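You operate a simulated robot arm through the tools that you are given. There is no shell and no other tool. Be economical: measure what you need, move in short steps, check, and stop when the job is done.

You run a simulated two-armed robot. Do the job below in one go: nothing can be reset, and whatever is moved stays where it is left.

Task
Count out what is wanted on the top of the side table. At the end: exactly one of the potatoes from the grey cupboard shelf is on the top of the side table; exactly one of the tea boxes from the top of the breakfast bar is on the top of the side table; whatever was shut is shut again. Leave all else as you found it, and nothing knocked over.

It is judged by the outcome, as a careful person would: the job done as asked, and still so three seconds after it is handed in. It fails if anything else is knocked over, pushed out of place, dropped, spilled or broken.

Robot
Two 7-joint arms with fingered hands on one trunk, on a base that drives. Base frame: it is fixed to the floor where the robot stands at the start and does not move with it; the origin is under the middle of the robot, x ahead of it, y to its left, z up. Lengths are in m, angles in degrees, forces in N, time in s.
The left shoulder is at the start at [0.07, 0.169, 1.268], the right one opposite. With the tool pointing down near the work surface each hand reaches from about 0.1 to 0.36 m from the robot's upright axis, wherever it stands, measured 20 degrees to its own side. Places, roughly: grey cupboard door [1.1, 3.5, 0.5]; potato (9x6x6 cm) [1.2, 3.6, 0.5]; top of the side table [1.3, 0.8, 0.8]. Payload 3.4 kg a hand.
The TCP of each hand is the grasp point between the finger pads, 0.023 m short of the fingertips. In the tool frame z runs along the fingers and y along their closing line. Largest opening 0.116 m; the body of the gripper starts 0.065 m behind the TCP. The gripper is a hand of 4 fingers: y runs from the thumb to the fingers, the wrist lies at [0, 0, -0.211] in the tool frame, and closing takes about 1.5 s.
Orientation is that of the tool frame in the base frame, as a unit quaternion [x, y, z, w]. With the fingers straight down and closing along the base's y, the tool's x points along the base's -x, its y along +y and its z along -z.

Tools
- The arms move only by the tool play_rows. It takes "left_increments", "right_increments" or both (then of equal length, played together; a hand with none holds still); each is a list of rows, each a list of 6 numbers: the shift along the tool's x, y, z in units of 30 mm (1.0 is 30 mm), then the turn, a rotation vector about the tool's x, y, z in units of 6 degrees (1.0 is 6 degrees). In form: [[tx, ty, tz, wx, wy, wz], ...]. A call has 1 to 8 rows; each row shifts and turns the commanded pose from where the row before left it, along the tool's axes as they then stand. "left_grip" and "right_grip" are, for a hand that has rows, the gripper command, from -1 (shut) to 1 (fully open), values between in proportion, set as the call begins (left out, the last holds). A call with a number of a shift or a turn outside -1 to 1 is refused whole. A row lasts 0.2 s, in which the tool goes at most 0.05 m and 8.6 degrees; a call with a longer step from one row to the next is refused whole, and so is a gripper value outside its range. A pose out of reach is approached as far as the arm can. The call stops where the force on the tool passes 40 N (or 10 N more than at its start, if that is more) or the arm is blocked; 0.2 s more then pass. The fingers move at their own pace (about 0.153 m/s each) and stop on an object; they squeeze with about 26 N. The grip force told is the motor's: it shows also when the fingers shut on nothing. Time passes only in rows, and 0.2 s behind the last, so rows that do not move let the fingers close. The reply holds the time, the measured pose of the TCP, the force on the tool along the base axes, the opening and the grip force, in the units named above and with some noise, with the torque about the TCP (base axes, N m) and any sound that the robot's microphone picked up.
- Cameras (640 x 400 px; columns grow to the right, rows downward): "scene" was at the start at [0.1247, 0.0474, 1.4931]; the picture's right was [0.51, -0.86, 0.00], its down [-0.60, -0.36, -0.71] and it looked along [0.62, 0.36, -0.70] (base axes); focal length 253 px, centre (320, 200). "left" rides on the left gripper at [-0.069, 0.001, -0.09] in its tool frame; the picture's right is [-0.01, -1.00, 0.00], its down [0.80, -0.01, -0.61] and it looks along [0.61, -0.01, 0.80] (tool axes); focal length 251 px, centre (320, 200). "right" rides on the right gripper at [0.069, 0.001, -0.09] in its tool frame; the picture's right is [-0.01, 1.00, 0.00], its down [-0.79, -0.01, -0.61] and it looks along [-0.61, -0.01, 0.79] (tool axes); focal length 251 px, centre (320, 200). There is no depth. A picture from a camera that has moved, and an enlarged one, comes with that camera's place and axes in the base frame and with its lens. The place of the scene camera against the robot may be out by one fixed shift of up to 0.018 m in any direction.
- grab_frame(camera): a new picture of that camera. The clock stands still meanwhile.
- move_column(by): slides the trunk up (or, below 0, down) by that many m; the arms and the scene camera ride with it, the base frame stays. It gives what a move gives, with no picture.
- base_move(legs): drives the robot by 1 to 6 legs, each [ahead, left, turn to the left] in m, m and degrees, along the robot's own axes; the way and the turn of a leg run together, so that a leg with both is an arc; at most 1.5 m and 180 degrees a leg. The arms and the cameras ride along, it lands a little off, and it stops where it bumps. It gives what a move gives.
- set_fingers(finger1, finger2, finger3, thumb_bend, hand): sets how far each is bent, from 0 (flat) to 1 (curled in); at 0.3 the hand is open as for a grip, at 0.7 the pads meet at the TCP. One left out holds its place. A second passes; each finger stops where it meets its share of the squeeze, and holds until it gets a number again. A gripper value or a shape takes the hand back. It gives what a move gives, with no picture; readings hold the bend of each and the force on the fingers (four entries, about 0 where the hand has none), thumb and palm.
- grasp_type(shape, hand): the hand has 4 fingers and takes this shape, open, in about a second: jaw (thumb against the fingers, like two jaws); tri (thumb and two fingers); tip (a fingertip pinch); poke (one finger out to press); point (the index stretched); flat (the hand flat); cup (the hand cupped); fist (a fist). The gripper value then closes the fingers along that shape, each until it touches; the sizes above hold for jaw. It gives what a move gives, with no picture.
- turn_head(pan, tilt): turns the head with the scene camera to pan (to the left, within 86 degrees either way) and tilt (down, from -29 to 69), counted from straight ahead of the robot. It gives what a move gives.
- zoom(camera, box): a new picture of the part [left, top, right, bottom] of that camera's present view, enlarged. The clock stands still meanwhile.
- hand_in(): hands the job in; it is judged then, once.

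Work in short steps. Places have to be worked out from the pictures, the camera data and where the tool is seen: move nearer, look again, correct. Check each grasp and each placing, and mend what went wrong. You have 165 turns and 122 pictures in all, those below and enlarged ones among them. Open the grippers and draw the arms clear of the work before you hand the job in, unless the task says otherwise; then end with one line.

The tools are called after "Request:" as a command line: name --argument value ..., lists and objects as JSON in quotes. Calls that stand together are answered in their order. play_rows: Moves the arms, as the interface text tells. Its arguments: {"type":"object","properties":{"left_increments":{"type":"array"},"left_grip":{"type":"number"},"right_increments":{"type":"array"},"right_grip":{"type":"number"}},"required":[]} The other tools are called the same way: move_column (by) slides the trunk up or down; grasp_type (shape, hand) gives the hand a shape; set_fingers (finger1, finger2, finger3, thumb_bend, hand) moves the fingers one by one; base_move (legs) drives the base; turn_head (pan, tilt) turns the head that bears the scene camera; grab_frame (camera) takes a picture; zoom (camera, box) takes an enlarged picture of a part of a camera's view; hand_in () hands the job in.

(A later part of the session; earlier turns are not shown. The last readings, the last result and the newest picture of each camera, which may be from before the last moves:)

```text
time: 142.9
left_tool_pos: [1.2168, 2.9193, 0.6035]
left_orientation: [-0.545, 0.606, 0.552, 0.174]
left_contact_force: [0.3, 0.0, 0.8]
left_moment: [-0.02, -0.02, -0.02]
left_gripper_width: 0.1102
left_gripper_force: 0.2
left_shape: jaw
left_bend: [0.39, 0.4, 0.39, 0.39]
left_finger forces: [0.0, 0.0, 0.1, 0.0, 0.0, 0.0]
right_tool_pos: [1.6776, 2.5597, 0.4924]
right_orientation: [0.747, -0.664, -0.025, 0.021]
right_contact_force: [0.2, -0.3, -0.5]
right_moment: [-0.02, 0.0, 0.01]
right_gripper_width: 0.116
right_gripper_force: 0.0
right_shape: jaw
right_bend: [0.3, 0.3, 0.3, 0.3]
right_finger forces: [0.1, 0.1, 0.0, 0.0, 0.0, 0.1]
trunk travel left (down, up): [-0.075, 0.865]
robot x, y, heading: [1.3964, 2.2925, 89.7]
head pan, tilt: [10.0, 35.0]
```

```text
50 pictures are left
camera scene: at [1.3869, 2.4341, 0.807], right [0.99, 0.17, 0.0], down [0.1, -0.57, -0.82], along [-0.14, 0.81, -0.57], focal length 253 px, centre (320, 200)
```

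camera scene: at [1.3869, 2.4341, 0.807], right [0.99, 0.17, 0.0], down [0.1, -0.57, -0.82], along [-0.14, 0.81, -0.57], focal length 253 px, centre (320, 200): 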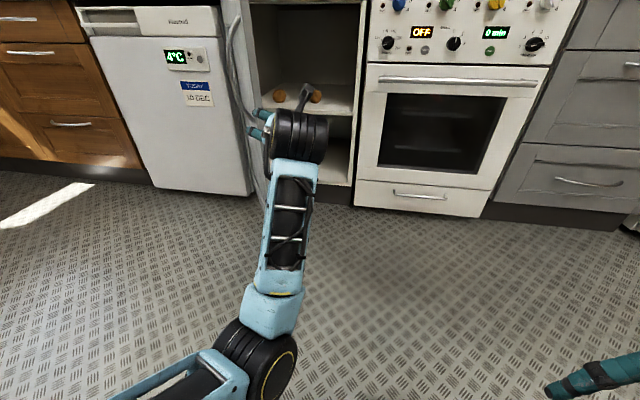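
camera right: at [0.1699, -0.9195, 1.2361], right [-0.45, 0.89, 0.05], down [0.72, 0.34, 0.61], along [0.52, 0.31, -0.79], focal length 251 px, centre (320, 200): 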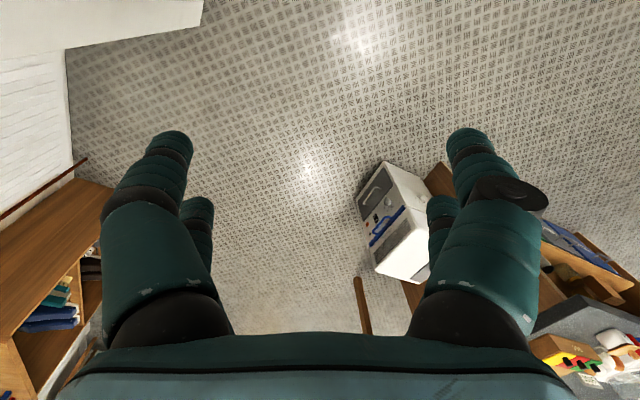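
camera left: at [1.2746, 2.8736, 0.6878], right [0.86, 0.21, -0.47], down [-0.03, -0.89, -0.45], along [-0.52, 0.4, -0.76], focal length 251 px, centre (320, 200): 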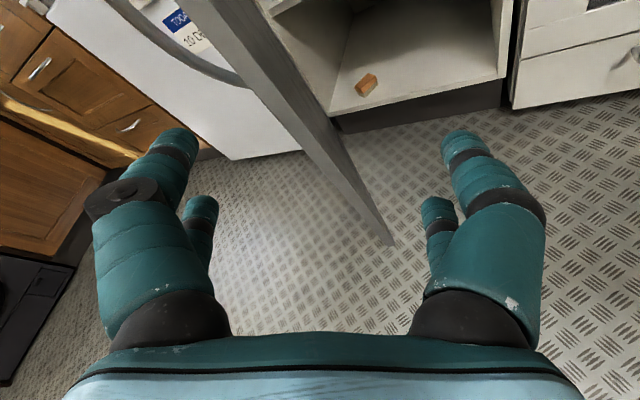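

The hand rolled again at a wrist limit (arm nearly straight). Bend the arm by retracting ~9 cm, then rotate to a 40° downward pitch with level roll.

Request:
play_rows --left_increments '[[0.33, 0.8, -0.66, 0, 0, 0], [0.33, 0.8, -0.66, 0, 0, 0], [0.33, 0.8, -0.66, 0, 0, 0], [0, 0, 0, 0.87, 0.47, -0.59], [0, 0, 0, 0.87, 0.47, -0.59], [0, 0, 0, 0.87, 0.47, -0.59], [0, 0, 0, 0.87, 0.47, -0.59], [0, 0, 0, 0.87, 0.47, -0.59]]'

Request:
grab_frame --camera "scene"

```text
time: 144.7
left_tool_pos: [1.1576, 2.857, 0.6217]
left_orientation: [-0.637, 0.644, 0.29, 0.31]
left_contact_force: [-0.5, -0.2, -1.1]
left_moment: [0.02, -0.04, 0.05]
left_gripper_width: 0.1102
left_gripper_force: 0.0
left_shape: jaw
left_bend: [0.39, 0.4, 0.39, 0.39]
left_finger forces: [0.0, 0.0, 0.0, 0.0, 0.0, 0.0]
left hand out of reach, approached as far as the arm can: row 8
right_tool_pos: [1.6754, 2.558, 0.4934]
right_orientation: [0.746, -0.665, -0.025, 0.02]
right_contact_force: [-0.1, 0.2, 0.5]
right_moment: [0.02, -0.02, 0.02]
right_gripper_width: 0.1161
right_gripper_force: 0.0
right_shape: jaw
right_bend: [0.3, 0.3, 0.3, 0.3]
right_finger forces: [0.1, 0.1, 0.0, 0.0, 0.0, 0.0]
trunk travel left (down, up): [-0.075, 0.865]
robot x, y, heading: [1.3987, 2.2927, 89.8]
head pan, tilt: [10.0, 35.0]
```

```text
49 pictures are left
camera scene: at [1.3867, 2.4342, 0.807], right [0.99, 0.17, 0.0], down [0.1, -0.57, -0.82], along [-0.14, 0.81, -0.57], focal length 253 px, centre (320, 200)
```

scene: 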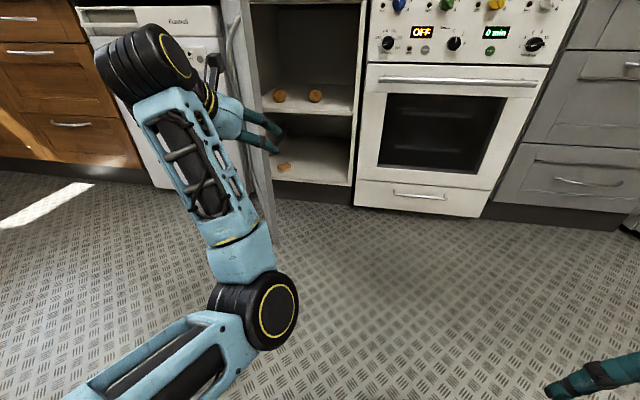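

Orientation is now right (level, 40° down), hand at (1.158, 2.857, 0.622). Pull the right hand back and drive forward 0.45 m, then look.

Request:
play_rows --right_increments '[[1, 0, 0, 0, 0, 0], [1, 0, 0, 0, 0, 0], [1, 0, 0, 0, 0, 0]]'

Request:
base_move --legs '[[0.45, 0, 0]]'

Request:
grab_frame --camera "left"

Request:
grab_frame --camera "scene"

```text
time: 145.5
left_tool_pos: [1.1583, 2.8562, 0.6219]
left_orientation: [-0.637, 0.644, 0.291, 0.309]
left_contact_force: [0.0, 0.4, -0.3]
left_moment: [-0.01, -0.01, 0.01]
left_gripper_width: 0.1103
left_gripper_force: 0.1
left_shape: jaw
left_bend: [0.39, 0.4, 0.39, 0.39]
left_finger forces: [0.1, 0.0, 0.1, 0.0, 0.1, 0.0]
right_tool_pos: [1.7029, 2.5039, 0.5256]
right_orientation: [0.747, -0.664, -0.025, 0.021]
right_contact_force: [0.0, -0.4, 0.3]
right_moment: [0.0, -0.01, 0.01]
right_gripper_width: 0.1162
right_gripper_force: 0.1
right_shape: jaw
right_bend: [0.3, 0.3, 0.3, 0.3]
right_finger forces: [0.1, 0.0, 0.1, 0.0, 0.0, 0.0]
right hand out of reach, approached as far as the arm can: row 1, 2, 3
trunk travel left (down, up): [-0.075, 0.865]
robot x, y, heading: [1.398, 2.2917, 89.8]
head pan, tilt: [10.0, 35.0]
```

```text
time: 147.2
left_tool_pos: [1.16, 3.0553, 0.6221]
left_orientation: [-0.639, 0.644, 0.286, 0.309]
left_contact_force: [7.9, -12.5, 0.5]
left_moment: [-0.37, -0.09, 0.67]
left_gripper_width: 0.109
left_gripper_force: 0.0
left_shape: jaw
left_bend: [0.41, 0.47, 0.39, 0.39]
left_finger forces: [2.7, 12.5, 0.0, 0.1, 0.1, 0.0]
right_tool_pos: [1.7027, 2.7056, 0.5266]
right_orientation: [0.746, -0.665, -0.025, 0.022]
right_contact_force: [0.1, -0.6, -0.1]
right_moment: [-0.01, -0.02, 0.0]
right_gripper_width: 0.116
right_gripper_force: 0.0
right_shape: jaw
right_bend: [0.3, 0.3, 0.3, 0.3]
right_finger forces: [0.0, 0.1, 0.0, 0.1, 0.0, 0.0]
trunk travel left (down, up): [-0.075, 0.865]
robot x, y, heading: [1.3999, 2.496, 89.9]
head pan, tilt: [10.0, 35.0]
stopped in leg 1: the force on the tool passed its limit (the readings are from after the stop); the commanded pose is now the measured one
```

```text
48 pictures are left
camera left: at [1.1551, 3.0302, 0.7301], right [1.0, -0.01, 0.03], down [-0.01, -0.98, -0.21], along [0.04, 0.21, -0.98], focal length 251 px, centre (320, 200)
```

left: 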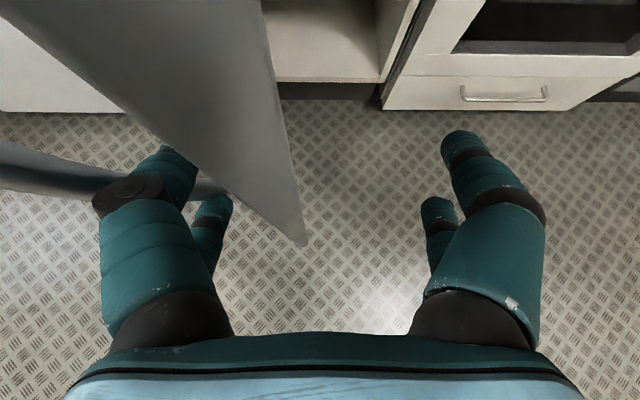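

```text
47 pictures are left
camera scene: at [1.3882, 2.6341, 0.8073], right [0.99, 0.17, 0.0], down [0.1, -0.56, -0.82], along [-0.14, 0.81, -0.57], focal length 253 px, centre (320, 200)
```

scene: 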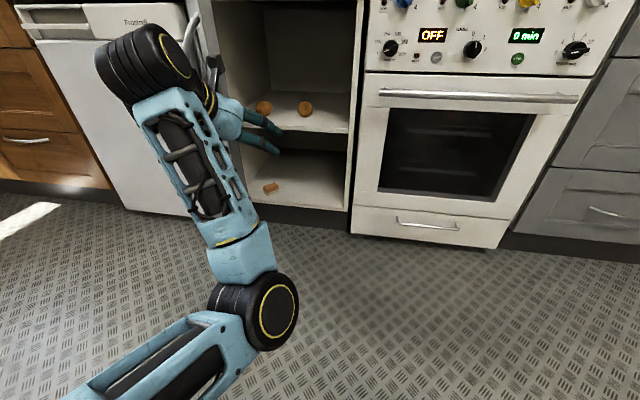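

The fingers straddle the door edge; it's only ~60° open (tip ≈(1.14, 3.05)). Back off, go right, re-enter inside, and sweep it left.

Request:
base_move --legs '[[-0.1, 0, 0], [0, -0.17, 0], [0.17, 0, 0], [0, 0.1, 0]]'

Request:
grab_frame --camera "left"

```text
time: 151.2
left_tool_pos: [1.2281, 3.1303, 0.6211]
left_orientation: [-0.64, 0.644, 0.285, 0.308]
left_contact_force: [-0.3, -0.8, -0.1]
left_moment: [-0.04, 0.0, -0.02]
left_gripper_width: 0.1103
left_gripper_force: 0.1
left_shape: jaw
left_bend: [0.4, 0.4, 0.39, 0.39]
left_finger forces: [0.1, 0.0, 0.0, 0.0, 0.0, 0.1]
right_tool_pos: [1.7731, 2.7792, 0.5255]
right_orientation: [0.747, -0.665, -0.025, 0.021]
right_contact_force: [1.1, -0.1, 0.0]
right_moment: [-0.03, -0.03, -0.02]
right_gripper_width: 0.1159
right_gripper_force: 0.0
right_shape: jaw
right_bend: [0.3, 0.3, 0.3, 0.3]
right_finger forces: [0.1, 0.1, 0.0, 0.0, 0.0, 0.0]
trunk travel left (down, up): [-0.075, 0.865]
robot x, y, heading: [1.4644, 2.5661, 89.8]
head pan, tilt: [10.0, 35.0]
```

```text
46 pictures are left
camera left: at [1.2229, 3.1055, 0.7289], right [1.0, -0.01, 0.03], down [0.0, -0.98, -0.21], along [0.04, 0.21, -0.98], focal length 251 px, centre (320, 200)
```

left: 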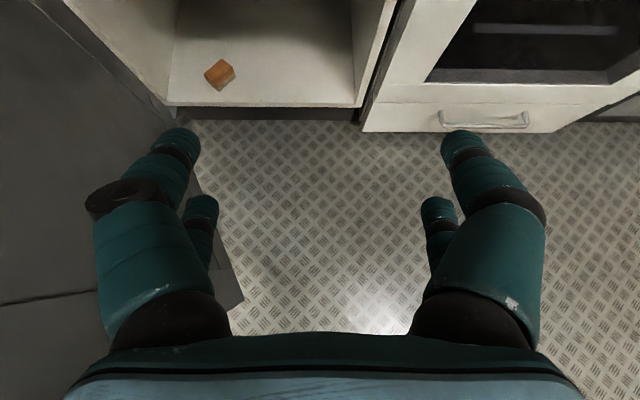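

The hand is now on the door's inner side. Sweep left.

Request:
base_move --legs '[[0, 0.12, 0], [0, 0.12, 0]]'

Request:
grab_frame --camera "scene"

```text
time: 153.3
left_tool_pos: [0.9866, 3.1292, 0.6203]
left_orientation: [-0.639, 0.644, 0.285, 0.309]
left_contact_force: [0.6, -0.3, 0.4]
left_moment: [0.01, 0.02, -0.02]
left_gripper_width: 0.11
left_gripper_force: 0.0
left_shape: jaw
left_bend: [0.4, 0.4, 0.39, 0.39]
left_finger forces: [0.0, 0.0, 0.0, 0.0, 0.0, 0.1]
right_tool_pos: [1.5309, 2.7805, 0.5259]
right_orientation: [0.747, -0.664, -0.025, 0.022]
right_contact_force: [-0.4, 1.3, -0.2]
right_moment: [-0.01, -0.01, -0.01]
right_gripper_width: 0.1159
right_gripper_force: 0.1
right_shape: jaw
right_bend: [0.3, 0.3, 0.3, 0.3]
right_finger forces: [0.1, 0.1, 0.1, 0.0, 0.1, 0.0]
trunk travel left (down, up): [-0.075, 0.865]
robot x, y, heading: [1.2294, 2.5667, 90.0]
head pan, tilt: [10.0, 35.0]
```

```text
45 pictures are left
camera scene: at [1.2153, 2.7099, 0.807], right [0.99, 0.17, 0.0], down [0.1, -0.57, -0.82], along [-0.14, 0.81, -0.57], focal length 253 px, centre (320, 200)
```

scene: 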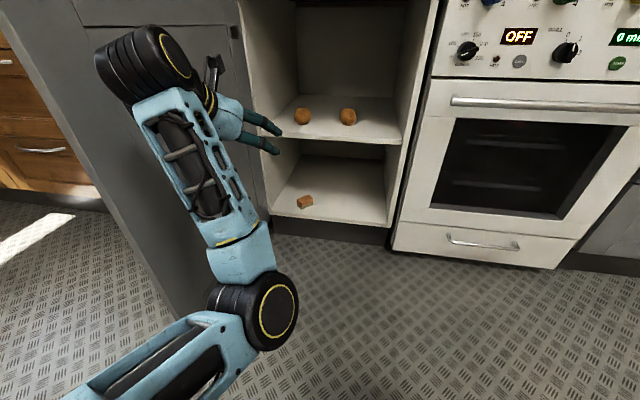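

Door is wide open. Potato A ≈(1.16, 3.59, 0.545), B ≈(1.0, 3.59). Shift right 0.17 m and approach forward 0.33 m.

Request:
base_move --legs '[[0, -0.172, 0], [0.33, 0, 0]]'

Request:
grab_frame --camera "left"

Request:
grab_frame --camera "scene"

```text
time: 156.6
left_tool_pos: [1.1639, 3.4581, 0.6201]
left_orientation: [-0.639, 0.644, 0.285, 0.31]
left_contact_force: [-0.1, 0.2, -0.2]
left_moment: [0.02, -0.02, -0.02]
left_gripper_width: 0.1101
left_gripper_force: 0.1
left_shape: jaw
left_bend: [0.4, 0.4, 0.39, 0.39]
left_finger forces: [0.0, 0.1, 0.0, 0.0, 0.1, 0.0]
right_tool_pos: [1.7075, 3.1069, 0.5254]
right_orientation: [0.745, -0.666, -0.025, 0.022]
right_contact_force: [0.4, -0.3, 1.1]
right_moment: [0.01, 0.01, -0.01]
right_gripper_width: 0.1159
right_gripper_force: 0.0
right_shape: jaw
right_bend: [0.3, 0.3, 0.3, 0.3]
right_finger forces: [0.0, 0.1, 0.0, 0.1, 0.1, 0.0]
trunk travel left (down, up): [-0.075, 0.865]
robot x, y, heading: [1.4049, 2.8931, 89.8]
head pan, tilt: [10.0, 35.0]
```

```text
44 pictures are left
camera left: at [1.1584, 3.4342, 0.729], right [1.0, -0.02, 0.03], down [-0.01, -0.98, -0.21], along [0.04, 0.21, -0.98], focal length 251 px, centre (320, 200)
```

left: 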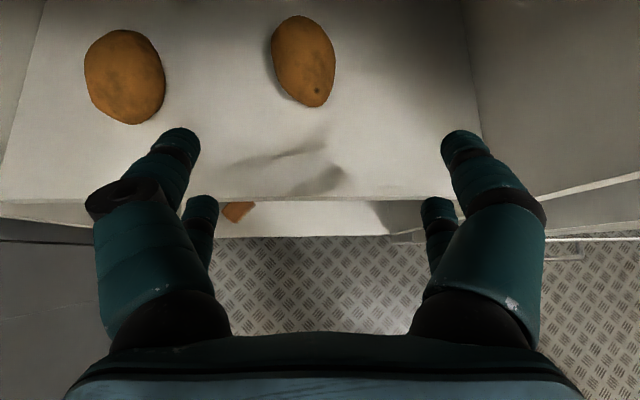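

```text
43 pictures are left
camera scene: at [1.3906, 3.0373, 0.807], right [0.99, 0.17, 0.0], down [0.1, -0.57, -0.82], along [-0.14, 0.81, -0.57], focal length 253 px, centre (320, 200)
```

scene: 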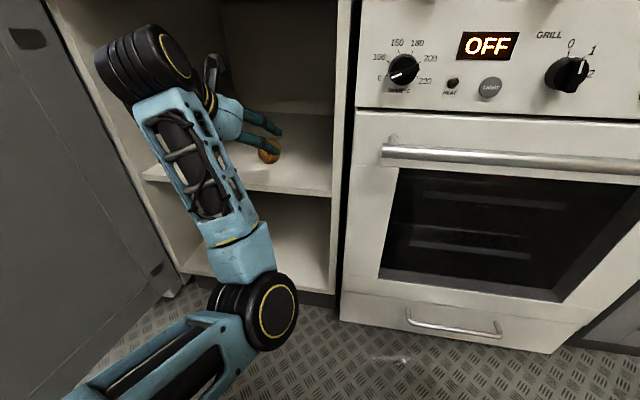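

Potato A centre ≈(1.153, 3.61, 0.515), long axis along y. Drive forward 0.14 m above it.

Request:
base_move --legs '[[0.135, 0.01, 0]]'

Request:
grab_frame --camera "left"

```text
time: 157.9
left_tool_pos: [1.1549, 3.5971, 0.6208]
left_orientation: [-0.638, 0.645, 0.285, 0.309]
left_contact_force: [0.6, -0.2, -0.4]
left_moment: [0.0, -0.02, 0.02]
left_gripper_width: 0.1103
left_gripper_force: 0.0
left_shape: jaw
left_bend: [0.4, 0.4, 0.39, 0.39]
left_finger forces: [0.1, 0.0, 0.1, 0.0, 0.0, 0.1]
right_tool_pos: [1.6982, 3.2453, 0.5262]
right_orientation: [0.745, -0.666, -0.025, 0.022]
right_contact_force: [0.6, 0.6, -0.3]
right_moment: [-0.02, 0.0, 0.0]
right_gripper_width: 0.116
right_gripper_force: 0.0
right_shape: jaw
right_bend: [0.3, 0.3, 0.3, 0.3]
right_finger forces: [0.0, 0.1, 0.0, 0.0, 0.0, 0.0]
trunk travel left (down, up): [-0.075, 0.865]
robot x, y, heading: [1.3923, 3.032, 89.6]
head pan, tilt: [10.0, 35.0]
```

```text
42 pictures are left
camera left: at [1.1497, 3.5726, 0.729], right [1.0, -0.02, 0.03], down [-0.01, -0.98, -0.21], along [0.04, 0.21, -0.98], focal length 251 px, centre (320, 200)
```

left: 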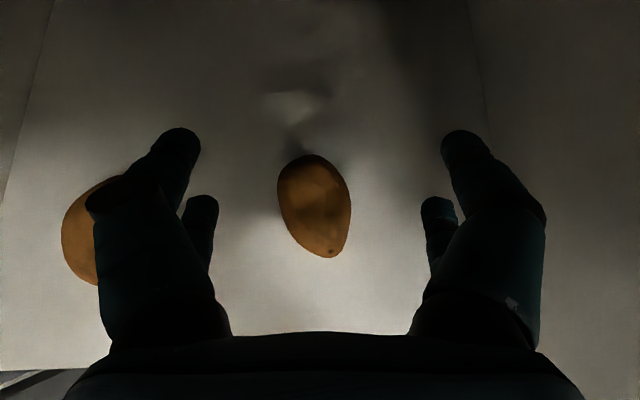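

Potato at (1.154, 3.611, 0.525), centred between fingers. Descend onto it.

Request:
play_rows --left_increments '[[0.44, 0, 0.46, 0, 0, 0], [0.44, 0, 0.46, 0, 0, 0], [0.44, 0, 0.46, 0, 0, 0], [0.44, 0, 0.46, 0, 0, 0], [0.35, 0, 0.35, 0, 0, 0]]' --left_grip 0.75

Request:
grab_frame --camera "left"

```text
time: 159.1
left_tool_pos: [1.1488, 3.6057, 0.5353]
left_orientation: [0.641, -0.639, -0.295, -0.307]
left_contact_force: [-0.3, 0.7, -0.4]
left_moment: [0.0, 0.02, -0.02]
left_gripper_width: 0.1017
left_gripper_force: 0.0
left_shape: jaw
left_bend: [0.5, 0.5, 0.5, 0.5]
left_finger forces: [0.1, 0.0, 0.1, 0.1, 0.0, 0.0]
right_tool_pos: [1.6986, 3.2445, 0.5253]
right_orientation: [0.745, -0.667, -0.025, 0.021]
right_contact_force: [-0.3, -0.5, -0.3]
right_moment: [0.04, 0.02, 0.02]
right_gripper_width: 0.1157
right_gripper_force: 0.0
right_shape: jaw
right_bend: [0.3, 0.3, 0.3, 0.3]
right_finger forces: [0.0, 0.1, 0.0, 0.0, 0.0, 0.1]
trunk travel left (down, up): [-0.075, 0.865]
robot x, y, heading: [1.3913, 3.0335, 89.6]
head pan, tilt: [10.0, 35.0]
```

```text
41 pictures are left
camera left: at [1.1452, 3.5799, 0.6435], right [1.0, 0.0, 0.02], down [0.0, -0.97, -0.23], along [0.02, 0.23, -0.97], focal length 251 px, centre (320, 200)
```

left: 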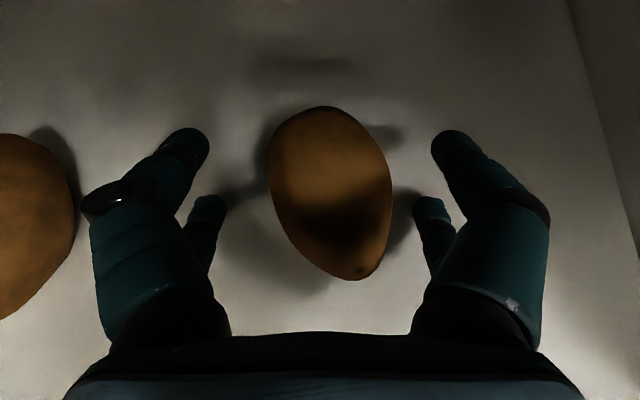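

Well straddled. Lower a further ~8 mm and close.

Request:
play_rows --left_increments '[[0.22, -0.12, 0.2, 0, 0, 0]]'

Request:
play_rows --left_increments '[[0, 0, 0, 0, 0, 0], [0, 0, 0, 0, 0, 0], [0, 0, 0, 0, 0, 0], [0, 0, 0, 0, 0, 0], [0, 0, 0, 0, 0, 0], [0, 0, 0, 0, 0, 0], [0, 0, 0, 0, 0, 0]]' --left_grip -1

Request:
grab_frame --camera "left"

```text
time: 159.5
left_tool_pos: [1.1502, 3.606, 0.5321]
left_orientation: [-0.638, 0.638, 0.301, 0.31]
left_contact_force: [0.5, 5.2, 15.5]
left_moment: [0.2, 1.02, -0.39]
left_gripper_width: 0.1018
left_gripper_force: 0.1
left_shape: jaw
left_bend: [0.5, 0.5, 0.5, 0.5]
left_finger forces: [0.0, 15.1, 0.1, 0.0, 0.0, 0.0]
right_tool_pos: [1.6985, 3.2433, 0.5262]
right_orientation: [0.745, -0.667, -0.026, 0.022]
right_contact_force: [0.2, 0.8, 0.0]
right_moment: [-0.02, 0.01, 0.05]
right_gripper_width: 0.1161
right_gripper_force: 0.0
right_shape: jaw
right_bend: [0.3, 0.3, 0.3, 0.3]
right_finger forces: [0.1, 0.0, 0.0, 0.0, 0.0, 0.0]
trunk travel left (down, up): [-0.075, 0.865]
robot x, y, heading: [1.3921, 3.0324, 89.5]
head pan, tilt: [10.0, 35.0]
```

```text
time: 160.3
left_tool_pos: [1.1486, 3.6054, 0.5334]
left_orientation: [-0.637, 0.637, 0.308, 0.306]
left_contact_force: [2.3, 0.9, 14.8]
left_moment: [0.48, -0.11, -0.05]
left_gripper_width: 0.0378
left_gripper_force: 26.2
left_shape: jaw
left_bend: [0.72, 0.74, 0.74, 0.76]
left_finger forces: [34.6, 20.5, 23.5, 0.0, 30.8, 0.0]
right_tool_pos: [1.6986, 3.2429, 0.5263]
right_orientation: [0.745, -0.666, -0.025, 0.021]
right_contact_force: [-0.1, -0.4, 0.9]
right_moment: [-0.01, 0.01, -0.01]
right_gripper_width: 0.1161
right_gripper_force: 0.0
right_shape: jaw
right_bend: [0.3, 0.3, 0.3, 0.3]
right_finger forces: [0.1, 0.0, 0.1, 0.1, 0.1, 0.0]
trunk travel left (down, up): [-0.075, 0.865]
robot x, y, heading: [1.391, 3.0343, 90.1]
head pan, tilt: [10.0, 35.0]
stopped in row 4 (left hand): the force on the tool passed its limit (the readings are from after the stop); the commanded pose is now the measured one
```

```text
40 pictures are left
camera left: at [1.1471, 3.5776, 0.641], right [1.0, 0.01, 0.0], down [0.01, -0.97, -0.24], along [0.0, 0.24, -0.97], focal length 251 px, centre (320, 200)
```

left: 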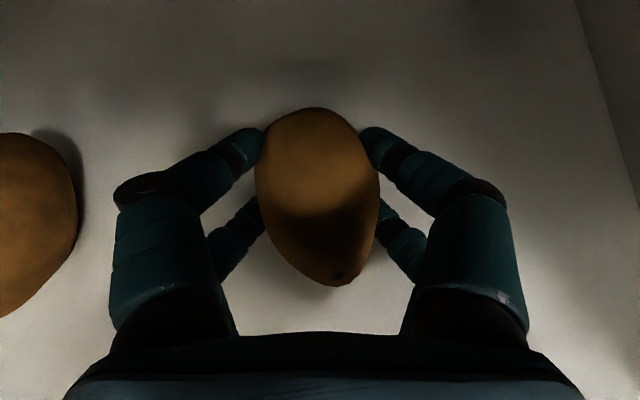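

Gripped firmly. Lift 6 cm and check.

Request:
play_rows --left_increments '[[-0.4, 0, -0.33, 0, 0, 0], [-0.4, 0, -0.33, 0, 0, 0], [-0.4, 0, -0.33, 0, 0, 0], [-0.4, 0, -0.33, 0, 0, 0]]'

Request:
grab_frame --camera "left"

```text
time: 161.3
left_tool_pos: [1.152, 3.6055, 0.5911]
left_orientation: [-0.638, 0.64, 0.299, 0.306]
left_contact_force: [0.0, -0.1, -2.2]
left_moment: [-0.05, 0.02, -0.02]
left_gripper_width: 0.037
left_gripper_force: 26.4
left_shape: jaw
left_bend: [0.71, 0.74, 0.75, 0.76]
left_finger forces: [31.8, 22.9, 19.6, 0.0, 28.2, 0.1]
right_tool_pos: [1.6978, 3.2452, 0.5259]
right_orientation: [0.745, -0.666, -0.023, 0.022]
right_contact_force: [-1.1, -0.8, 0.0]
right_moment: [0.02, 0.02, 0.0]
right_gripper_width: 0.1157
right_gripper_force: 0.1
right_shape: jaw
right_bend: [0.3, 0.3, 0.3, 0.3]
right_finger forces: [0.1, 0.0, 0.0, 0.0, 0.0, 0.0]
trunk travel left (down, up): [-0.075, 0.865]
robot x, y, heading: [1.3898, 3.0305, 89.8]
head pan, tilt: [10.0, 35.0]
```

```text
39 pictures are left
camera left: at [1.1492, 3.5791, 0.6993], right [1.0, 0.0, 0.01], down [0.0, -0.97, -0.23], along [0.01, 0.23, -0.97], focal length 251 px, centre (320, 200)
```

left: 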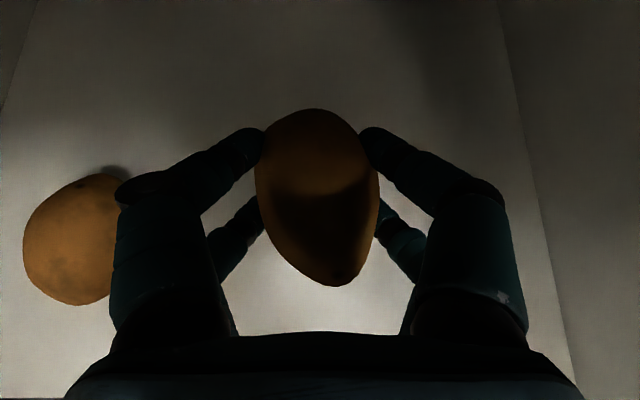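

Potato lifted cleanly. Back out of the cupboard, and check the second potato and door.

Request:
base_move --legs '[[-0.6, 0, 0]]'

Request:
play_rows --right_increments '[[-1, 0.5, 0, 0, 0, 0], [-1, 0.5, 0, 0, 0, 0], [-1, 0.5, 0, 0, 0, 0], [-1, 0.5, 0, 0, 0, 0], [-1, 0.5, 0, 0, 0, 0], [-1, 0.5, 0, 0, 0, 0], [-1, 0.5, 0, 0, 0, 0], [-1, 0, 0, 0, 0, 0]]' --right_grip -1

Request:
turn_head --pan 15 --tilt 25

Request:
grab_frame --camera "scene"

```text
time: 164.7
left_tool_pos: [1.1467, 3.0001, 0.5912]
left_orientation: [0.639, -0.639, -0.3, -0.306]
left_contact_force: [0.2, -0.4, -1.3]
left_moment: [-0.01, -0.03, 0.03]
left_gripper_width: 0.0368
left_gripper_force: 25.9
left_shape: jaw
left_bend: [0.71, 0.74, 0.75, 0.76]
left_finger forces: [31.9, 23.1, 19.6, 0.0, 28.3, 0.0]
right_tool_pos: [1.6954, 2.6409, 0.527]
right_orientation: [0.746, -0.665, -0.025, 0.021]
right_contact_force: [0.9, -0.1, -0.2]
right_moment: [0.03, 0.01, 0.0]
right_gripper_width: 0.1158
right_gripper_force: 0.0
right_shape: jaw
right_bend: [0.3, 0.3, 0.3, 0.3]
right_finger forces: [0.0, 0.0, 0.0, 0.0, 0.0, 0.1]
trunk travel left (down, up): [-0.075, 0.865]
robot x, y, heading: [1.3904, 2.4282, 90.1]
head pan, tilt: [10.0, 35.0]
```

```text
time: 166.5
left_tool_pos: [1.1463, 2.9999, 0.5905]
left_orientation: [-0.638, 0.639, 0.301, 0.307]
left_contact_force: [0.5, 0.7, -1.8]
left_moment: [-0.02, -0.01, 0.01]
left_gripper_width: 0.0367
left_gripper_force: 25.8
left_shape: jaw
left_bend: [0.71, 0.74, 0.75, 0.75]
left_finger forces: [32.1, 23.2, 19.7, 0.0, 28.6, 0.0]
right_tool_pos: [1.5627, 2.8699, 0.5339]
right_orientation: [0.746, -0.665, -0.024, 0.021]
right_contact_force: [0.1, -0.2, -0.5]
right_moment: [0.01, -0.01, 0.02]
right_gripper_width: 0.0
right_gripper_force: 25.5
right_shape: jaw
right_bend: [0.62, 0.62, 0.62, 0.62]
right_finger forces: [0.1, 0.0, 0.0, 0.0, 0.0, 0.0]
trunk travel left (down, up): [-0.075, 0.865]
robot x, y, heading: [1.3915, 2.426, 89.9]
head pan, tilt: [10.0, 35.0]
```

```text
time: 167.2
left_tool_pos: [1.1468, 3.0007, 0.5913]
left_orientation: [0.639, -0.639, -0.301, -0.306]
left_contact_force: [-0.9, -0.7, -1.6]
left_moment: [-0.01, -0.01, 0.02]
left_gripper_width: 0.0363
left_gripper_force: 26.1
left_shape: jaw
left_bend: [0.71, 0.74, 0.75, 0.75]
left_finger forces: [32.1, 23.2, 19.8, 0.1, 28.7, 0.0]
right_tool_pos: [1.5637, 2.8675, 0.5332]
right_orientation: [0.747, -0.664, -0.024, 0.023]
right_contact_force: [0.8, 0.4, -0.8]
right_moment: [0.0, -0.04, 0.0]
right_gripper_width: 0.0002
right_gripper_force: 25.9
right_shape: jaw
right_bend: [0.62, 0.62, 0.62, 0.62]
right_finger forces: [0.1, 0.0, 0.0, 0.0, 0.0, 0.0]
trunk travel left (down, up): [-0.075, 0.865]
robot x, y, heading: [1.3858, 2.43, 89.8]
head pan, tilt: [15.0, 25.0]
```

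```text
38 pictures are left
camera scene: at [1.3699, 2.5732, 0.8227], right [0.97, 0.26, 0.0], down [0.11, -0.41, -0.91], along [-0.23, 0.88, -0.42], focal length 253 px, centre (320, 200)
```

scene: 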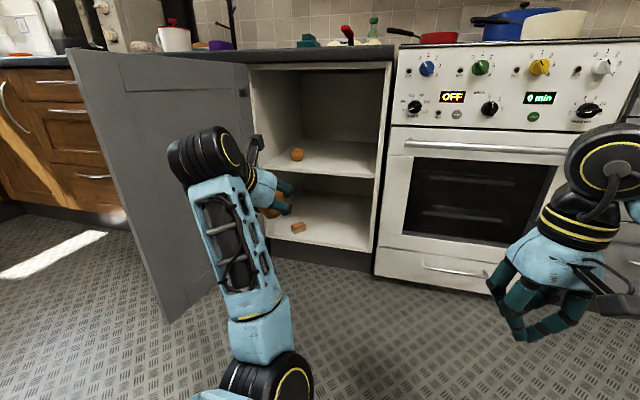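

Door is now slightly past 90° (tip ≈(0.75, 3.0)), one potato remains on the shelf. Retract the left hand a bit, back off, then go left to get the right hand outside the door.

Request:
play_rows --left_increments '[[-0.33, 0, -0.92, 0, 0, 0], [-0.33, 0, -0.92, 0, 0, 0], [-0.33, 0, -0.92, 0, 0, 0], [-0.33, 0, -0.92, 0, 0, 0]]'

Request:
base_move --legs '[[-0.13, 0, 0], [0, 0.93, 0]]'

Request:
turn_head --pan -20 --tilt 35

Request:
grab_frame --camera "scene"

```text
time: 168.2
left_tool_pos: [1.138, 2.9993, 0.6705]
left_orientation: [0.639, -0.638, -0.302, -0.306]
left_contact_force: [0.2, 0.2, -1.3]
left_moment: [-0.04, 0.03, -0.01]
left_gripper_width: 0.0362
left_gripper_force: 25.9
left_shape: jaw
left_bend: [0.71, 0.74, 0.75, 0.75]
left_finger forces: [32.5, 23.6, 19.8, 0.0, 28.9, 0.0]
left hand out of reach, approached as far as the arm can: row 2, 3, 4
right_tool_pos: [1.563, 2.8685, 0.5331]
right_orientation: [0.747, -0.664, -0.024, 0.022]
right_contact_force: [-0.3, 0.2, -0.5]
right_moment: [-0.01, 0.0, -0.01]
right_gripper_width: 0.0002
right_gripper_force: 26.3
right_shape: jaw
right_bend: [0.62, 0.62, 0.62, 0.62]
right_finger forces: [0.0, 0.0, 0.1, 0.0, 0.1, 0.0]
trunk travel left (down, up): [-0.075, 0.865]
robot x, y, heading: [1.3902, 2.4304, 89.8]
head pan, tilt: [15.0, 25.0]
```

```text
time: 173.9
left_tool_pos: [0.2041, 2.8672, 0.6688]
left_orientation: [0.641, -0.636, -0.303, -0.306]
left_contact_force: [0.4, 0.5, -2.6]
left_moment: [-0.03, -0.01, 0.02]
left_gripper_width: 0.0364
left_gripper_force: 25.3
left_shape: jaw
left_bend: [0.71, 0.74, 0.75, 0.75]
left_finger forces: [32.4, 23.6, 19.8, 0.0, 28.9, 0.1]
right_tool_pos: [0.6312, 2.7399, 0.533]
right_orientation: [0.748, -0.663, -0.025, 0.022]
right_contact_force: [-1.0, 1.0, -0.6]
right_moment: [0.04, -0.02, -0.01]
right_gripper_width: 0.0
right_gripper_force: 25.3
right_shape: jaw
right_bend: [0.62, 0.62, 0.62, 0.62]
right_finger forces: [0.0, 0.1, 0.0, 0.1, 0.0, 0.0]
trunk travel left (down, up): [-0.075, 0.865]
robot x, y, heading: [0.4598, 2.2973, 90.2]
head pan, tilt: [15.0, 25.0]
```

```text
time: 175.0
left_tool_pos: [0.2046, 2.867, 0.6699]
left_orientation: [0.641, -0.636, -0.303, -0.304]
left_contact_force: [0.4, 0.4, -2.3]
left_moment: [-0.01, -0.03, 0.0]
left_gripper_width: 0.0365
left_gripper_force: 25.9
left_shape: jaw
left_bend: [0.71, 0.74, 0.75, 0.75]
left_finger forces: [32.5, 23.6, 19.8, 0.0, 28.9, 0.0]
right_tool_pos: [0.6315, 2.7399, 0.5352]
right_orientation: [0.748, -0.663, -0.024, 0.022]
right_contact_force: [0.1, 0.1, -1.2]
right_moment: [0.0, -0.04, -0.03]
right_gripper_width: 0.0003
right_gripper_force: 25.8
right_shape: jaw
right_bend: [0.62, 0.62, 0.62, 0.62]
right_finger forces: [0.1, 0.1, 0.1, 0.0, 0.0, 0.1]
trunk travel left (down, up): [-0.075, 0.865]
robot x, y, heading: [0.4625, 2.2985, 90.2]
head pan, tilt: [-20.0, 35.0]
```

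```text
37 pictures are left
camera scene: at [0.4939, 2.438, 0.807], right [0.94, -0.34, 0.0], down [-0.19, -0.54, -0.82], along [0.28, 0.77, -0.57], focal length 253 px, centre (320, 200)
```

scene: 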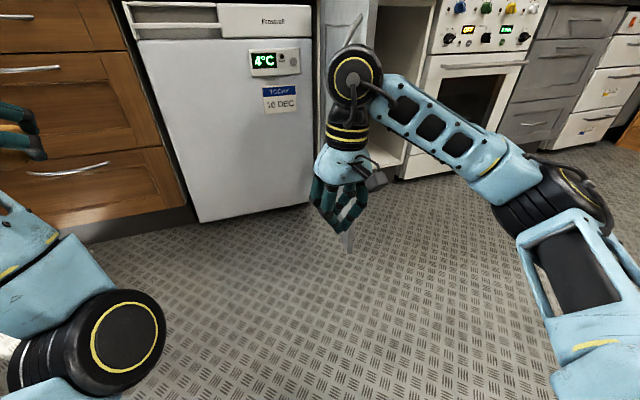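

Door tip at ≈(0.82, 3.02); right hand at (0.63, 2.74). Drive forward 0.36 m beside the door, then sweep right.

Request:
base_move --legs '[[0.36, 0, 0], [0, -0.2, 0]]'

Request:
grab_frame --camera "scene"

```text
time: 177.0
left_tool_pos: [0.2325, 3.1601, 0.6774]
left_orientation: [-0.623, 0.65, 0.298, 0.318]
left_contact_force: [-0.5, 0.2, -1.9]
left_moment: [0.02, 0.01, 0.02]
left_gripper_width: 0.0364
left_gripper_force: 25.5
left_shape: jaw
left_bend: [0.71, 0.74, 0.75, 0.75]
left_finger forces: [32.8, 23.6, 20.1, 0.0, 28.9, 0.1]
right_tool_pos: [0.654, 3.0109, 0.543]
right_orientation: [0.732, -0.68, -0.031, 0.01]
right_contact_force: [0.3, -0.4, 0.6]
right_moment: [-0.01, -0.01, 0.0]
right_gripper_width: 0.0001
right_gripper_force: 26.0
right_shape: jaw
right_bend: [0.62, 0.62, 0.62, 0.62]
right_finger forces: [0.1, 0.1, 0.0, 0.0, 0.0, 0.0]
trunk travel left (down, up): [-0.075, 0.865]
robot x, y, heading: [0.4602, 2.588, 87.3]
head pan, tilt: [-20.0, 35.0]
stopped in leg 1: the robot was blocked; the commanded pose is now the measured one
```

```text
36 pictures are left
camera scene: at [0.4995, 2.7153, 0.8099], right [0.92, -0.39, 0.0], down [-0.22, -0.52, -0.83], along [0.32, 0.76, -0.56], focal length 253 px, centre (320, 200)
```

scene: 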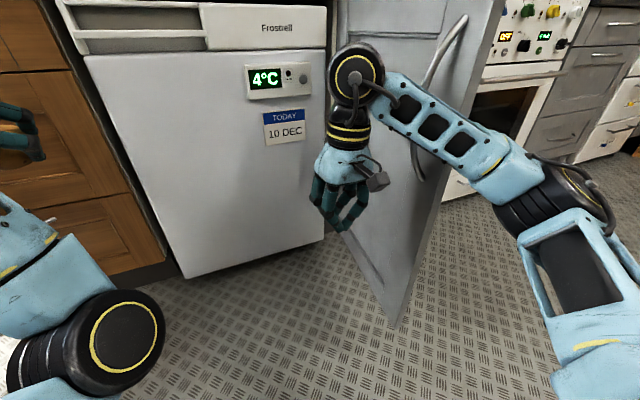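

The forearm meets the door tip when driving forward; the hand is left of the door already. Sweep right so the hand pushes the outer face.

Request:
base_move --legs '[[-0.02, -0.1, 0], [0.0, -0.15, 0]]'

Request:
grab_frame --camera "scene"

```text
time: 179.1
left_tool_pos: [0.4788, 3.1379, 0.6703]
left_orientation: [-0.626, 0.65, 0.296, 0.313]
left_contact_force: [0.1, -0.1, 0.4]
left_moment: [-0.02, 0.0, -0.01]
left_gripper_width: 0.0363
left_gripper_force: 26.3
left_shape: jaw
left_bend: [0.71, 0.74, 0.75, 0.75]
left_finger forces: [32.8, 23.7, 20.0, 0.0, 28.9, 0.0]
right_tool_pos: [0.9005, 2.9891, 0.5346]
right_orientation: [0.735, -0.678, -0.025, 0.019]
right_contact_force: [0.2, -0.2, 0.5]
right_moment: [0.01, -0.04, 0.04]
right_gripper_width: 0.0
right_gripper_force: 25.8
right_shape: jaw
right_bend: [0.62, 0.62, 0.62, 0.62]
right_finger forces: [0.1, 0.0, 0.1, 0.0, 0.1, 0.1]
trunk travel left (down, up): [-0.075, 0.865]
robot x, y, heading: [0.7065, 2.5593, 87.4]
head pan, tilt: [-20.0, 35.0]
```

```text
35 pictures are left
camera scene: at [0.7484, 2.6959, 0.807], right [0.92, -0.38, 0.0], down [-0.22, -0.53, -0.82], along [0.31, 0.76, -0.57], focal length 253 px, centre (320, 200)
```

scene: 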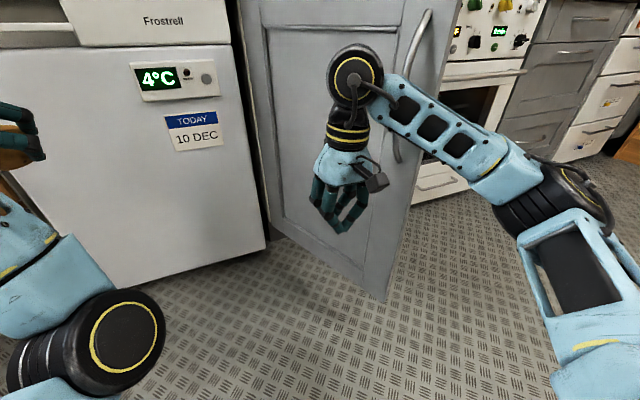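

Door now ~64°. Continue right with forward push.

Request:
base_move --legs '[[0.03, -0.18, 0], [0.15, -0.08, 0]]'

Request:
grab_frame --camera "scene"

```text
time: 181.7
left_tool_pos: [0.7442, 3.306, 0.6699]
left_orientation: [-0.626, 0.65, 0.296, 0.313]
left_contact_force: [0.3, 0.7, -3.2]
left_moment: [-0.01, -0.03, -0.02]
left_gripper_width: 0.0364
left_gripper_force: 26.0
left_shape: jaw
left_bend: [0.71, 0.74, 0.75, 0.75]
left_finger forces: [32.6, 23.5, 20.1, 0.0, 29.0, 0.0]
right_tool_pos: [1.1672, 3.1562, 0.5349]
right_orientation: [0.734, -0.679, -0.026, 0.019]
right_contact_force: [0.3, 0.5, -0.2]
right_moment: [-0.03, -0.02, 0.02]
right_gripper_width: 0.0
right_gripper_force: 25.7
right_shape: jaw
right_bend: [0.62, 0.62, 0.62, 0.62]
right_finger forces: [0.0, 0.1, 0.0, 0.0, 0.1, 0.0]
trunk travel left (down, up): [-0.075, 0.865]
robot x, y, heading: [0.9735, 2.7243, 87.4]
head pan, tilt: [-20.0, 35.0]
```

```text
34 pictures are left
camera scene: at [1.0143, 2.8631, 0.8069], right [0.92, -0.38, 0.0], down [-0.22, -0.53, -0.82], along [0.31, 0.76, -0.57], focal length 253 px, centre (320, 200)
```

scene: 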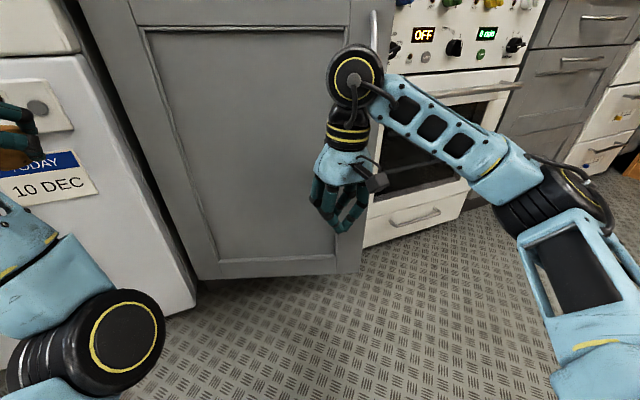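

Door ~30°. The left hand with the potato would meet the fridge if I push on, so first pitch it straight down about the wrist (brings it back), then turn the robot 15° left.

Request:
play_rows --left_increments '[[0.74, 0, 0, 0, 1, 0], [0.74, 0, 0, 0, 1, 0], [0.74, 0, 0, 0, 1, 0], [0.74, 0, 0, 0, 1, 0], [0.74, 0, 0, 0, 1, 0], [0.74, 0, 0, 0, 1, 0], [0.74, 0, 0, 0, 1, 0], [0.74, 0, 0, 0, 1, 0]]'

Request:
base_move --legs '[[-0.06, 0, 0], [0, 0, 15]]'

Request:
grab_frame --camera "scene"

```text
time: 183.5
left_tool_pos: [0.6737, 3.2781, 0.5837]
left_orientation: [-0.693, 0.721, 0.016, 0.02]
left_contact_force: [-0.7, -0.3, -1.7]
left_moment: [0.01, -0.01, 0.02]
left_gripper_width: 0.0356
left_gripper_force: 26.1
left_shape: jaw
left_bend: [0.71, 0.74, 0.75, 0.75]
left_finger forces: [31.7, 21.9, 20.5, 0.0, 29.3, 0.0]
left hand out of reach, approached as far as the arm can: row 1, 2, 3, 4, 5, 6, 7, 8
right_tool_pos: [1.1663, 3.1566, 0.5341]
right_orientation: [0.734, -0.678, -0.026, 0.019]
right_contact_force: [-0.2, -0.8, -0.2]
right_moment: [0.02, 0.01, -0.01]
right_gripper_width: 0.0
right_gripper_force: 26.0
right_shape: jaw
right_bend: [0.62, 0.62, 0.62, 0.62]
right_finger forces: [0.0, 0.0, 0.0, 0.0, 0.0, 0.1]
trunk travel left (down, up): [-0.075, 0.865]
robot x, y, heading: [0.9751, 2.726, 87.5]
head pan, tilt: [-20.0, 35.0]
```

```text
time: 185.3
left_tool_pos: [0.5348, 3.12, 0.5833]
left_orientation: [0.783, -0.622, -0.018, -0.019]
left_contact_force: [0.3, -0.3, -2.2]
left_moment: [0.0, 0.02, 0.03]
left_gripper_width: 0.0356
left_gripper_force: 26.0
left_shape: jaw
left_bend: [0.71, 0.74, 0.75, 0.75]
left_finger forces: [31.8, 21.9, 20.5, 0.0, 29.5, 0.1]
right_tool_pos: [1.042, 3.1332, 0.5337]
right_orientation: [0.818, -0.574, -0.023, 0.022]
right_contact_force: [0.0, 0.4, 0.1]
right_moment: [0.01, 0.03, -0.01]
right_gripper_width: 0.0
right_gripper_force: 26.0
right_shape: jaw
right_bend: [0.62, 0.62, 0.62, 0.62]
right_finger forces: [0.0, 0.0, 0.1, 0.1, 0.1, 0.1]
trunk travel left (down, up): [-0.075, 0.865]
robot x, y, heading: [0.9739, 2.6673, 103.0]
head pan, tilt: [-20.0, 35.0]
```

```text
33 pictures are left
camera scene: at [0.9754, 2.8085, 0.807], right [0.99, -0.12, 0.0], down [-0.07, -0.57, -0.82], along [0.1, 0.81, -0.57], focal length 253 px, centre (320, 200)
```

scene: 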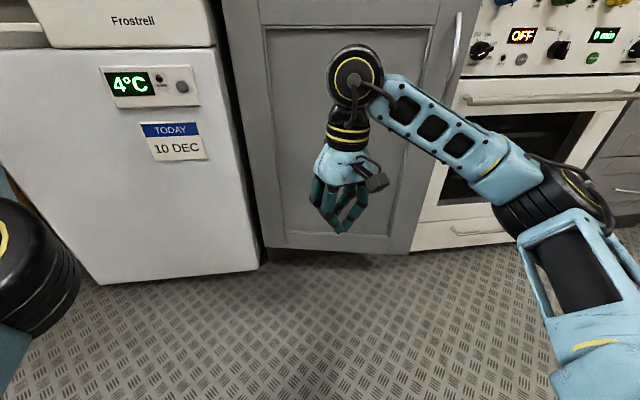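

Left hand points down now; retract it 12 cm toward the body.

Request:
play_rows --left_increments '[[1, 0, 0, 0, 0, 0], [1, 0, 0, 0, 0, 0], [1, 0, 0, 0, 0, 0], [1, 0, 0, 0, 0, 0], [1, 0, 0, 0, 0, 0]]'

Request:
base_move --legs '[[-0.03, -0.13, 0]]'

Request:
grab_frame --camera "scene"

```text
time: 186.5
left_tool_pos: [0.5361, 3.1185, 0.5836]
left_orientation: [0.783, -0.622, -0.018, -0.019]
left_contact_force: [-1.1, -0.2, -2.4]
left_moment: [0.01, 0.03, -0.01]
left_gripper_width: 0.0354
left_gripper_force: 26.6
left_shape: jaw
left_bend: [0.71, 0.74, 0.75, 0.75]
left_finger forces: [31.8, 21.8, 20.5, 0.1, 29.4, 0.0]
left hand out of reach, approached as far as the arm can: row 1, 2, 3, 4, 5
right_tool_pos: [1.0423, 3.1319, 0.5343]
right_orientation: [0.819, -0.573, -0.023, 0.022]
right_contact_force: [-0.4, 0.6, 0.8]
right_moment: [0.01, 0.02, 0.03]
right_gripper_width: 0.0003
right_gripper_force: 26.3
right_shape: jaw
right_bend: [0.62, 0.62, 0.62, 0.62]
right_finger forces: [0.0, 0.1, 0.0, 0.0, 0.0, 0.1]
trunk travel left (down, up): [-0.075, 0.865]
robot x, y, heading: [0.9737, 2.6648, 103.1]
head pan, tilt: [-20.0, 35.0]
```

```text
time: 187.8
left_tool_pos: [0.6685, 3.1178, 0.5829]
left_orientation: [0.782, -0.622, -0.018, -0.018]
left_contact_force: [0.1, -0.1, -1.6]
left_moment: [0.02, -0.01, -0.01]
left_gripper_width: 0.0355
left_gripper_force: 26.2
left_shape: jaw
left_bend: [0.71, 0.74, 0.75, 0.75]
left_finger forces: [31.7, 21.8, 20.5, 0.0, 29.4, 0.1]
right_tool_pos: [1.175, 3.1321, 0.5352]
right_orientation: [0.819, -0.573, -0.023, 0.023]
right_contact_force: [-0.5, -0.3, 0.0]
right_moment: [0.01, 0.0, 0.03]
right_gripper_width: 0.0
right_gripper_force: 25.9
right_shape: jaw
right_bend: [0.62, 0.62, 0.62, 0.62]
right_finger forces: [0.1, 0.0, 0.0, 0.0, 0.0, 0.0]
trunk travel left (down, up): [-0.075, 0.865]
robot x, y, heading: [1.1054, 2.6667, 102.8]
head pan, tilt: [-20.0, 35.0]
```

```text
32 pictures are left
camera scene: at [1.1085, 2.8081, 0.807], right [0.99, -0.12, 0.0], down [-0.07, -0.57, -0.82], along [0.1, 0.81, -0.57], focal length 253 px, centre (320, 200)
```

scene: 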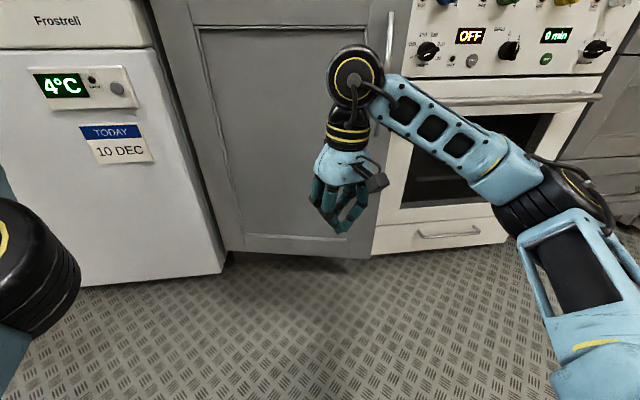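

The door is nearly closed (~10°). Turn a further 15° so the left hand stays clear of the fridge, then push forward with the right hand.

Request:
base_move --legs '[[0, 0, 15], [-0.08, -0.15, 0], [0.132, -0.07, 0]]'

Request:
grab_frame --camera "scene"

```text
time: 191.2
left_tool_pos: [0.7292, 3.1382, 0.5814]
left_orientation: [0.859, -0.512, -0.021, -0.016]
left_contact_force: [-0.3, 0.6, -1.4]
left_moment: [-0.01, -0.01, -0.03]
left_gripper_width: 0.0355
left_gripper_force: 25.8
left_shape: jaw
left_bend: [0.71, 0.74, 0.75, 0.75]
left_finger forces: [31.6, 21.6, 20.6, 0.0, 29.4, 0.0]
right_tool_pos: [1.2158, 3.2853, 0.5349]
right_orientation: [0.888, -0.459, -0.02, 0.024]
right_contact_force: [0.1, 0.7, -0.4]
right_moment: [0.0, 0.01, -0.03]
right_gripper_width: 0.0
right_gripper_force: 26.4
right_shape: jaw
right_bend: [0.62, 0.62, 0.62, 0.62]
right_finger forces: [0.0, 0.0, 0.0, 0.1, 0.1, 0.1]
trunk travel left (down, up): [-0.075, 0.865]
robot x, y, heading: [1.2714, 2.8166, 118.2]
head pan, tilt: [-20.0, 35.0]
```

```text
31 pictures are left
camera scene: at [1.2393, 2.9549, 0.8069], right [0.99, 0.14, 0.0], down [0.08, -0.57, -0.82], along [-0.12, 0.81, -0.57], focal length 253 px, centre (320, 200)
```

scene: 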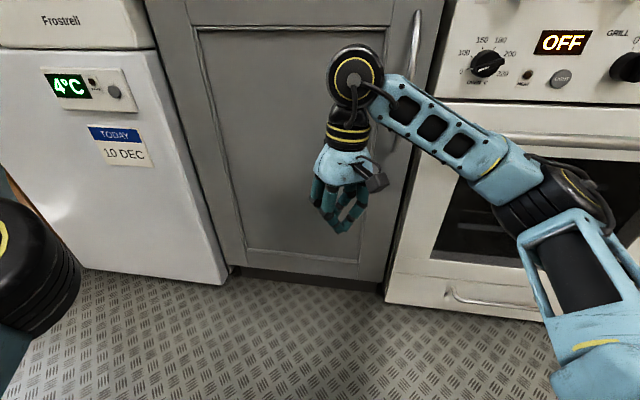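

Almost shut. Push forward until contact.

Request:
base_move --legs '[[0.08, -0.045, 0], [0.06, -0.03, 0]]'

Request:
grab_frame --camera "scene"

```text
time: 192.5
left_tool_pos: [0.7347, 3.2181, 0.5881]
left_orientation: [0.857, -0.515, -0.023, -0.026]
left_contact_force: [0.3, 0.2, -1.7]
left_moment: [0.04, -0.03, 0.02]
left_gripper_width: 0.0352
left_gripper_force: 26.5
left_shape: jaw
left_bend: [0.71, 0.74, 0.75, 0.75]
left_finger forces: [31.9, 21.9, 20.8, 0.0, 29.5, 0.0]
right_tool_pos: [1.2202, 3.3581, 0.5503]
right_orientation: [0.89, -0.455, -0.029, 0.009]
right_contact_force: [0.2, -0.4, -0.2]
right_moment: [0.01, 0.01, 0.0]
right_gripper_width: 0.0002
right_gripper_force: 25.7
right_shape: jaw
right_bend: [0.62, 0.62, 0.62, 0.62]
right_finger forces: [0.1, 0.0, 0.0, 0.0, 0.0, 0.0]
trunk travel left (down, up): [-0.075, 0.865]
robot x, y, heading: [1.2768, 2.9026, 117.7]
head pan, tilt: [-20.0, 35.0]
stopped in leg 1: the robot was blocked; the commanded pose is now the measured one
```

```text
30 pictures are left
camera scene: at [1.2411, 3.0256, 0.8105], right [0.99, 0.13, 0.01], down [0.08, -0.55, -0.83], along [-0.11, 0.82, -0.56], focal length 253 px, centre (320, 200)
```

scene: 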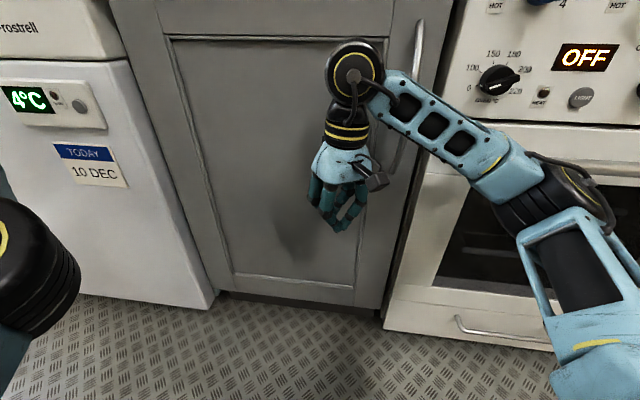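

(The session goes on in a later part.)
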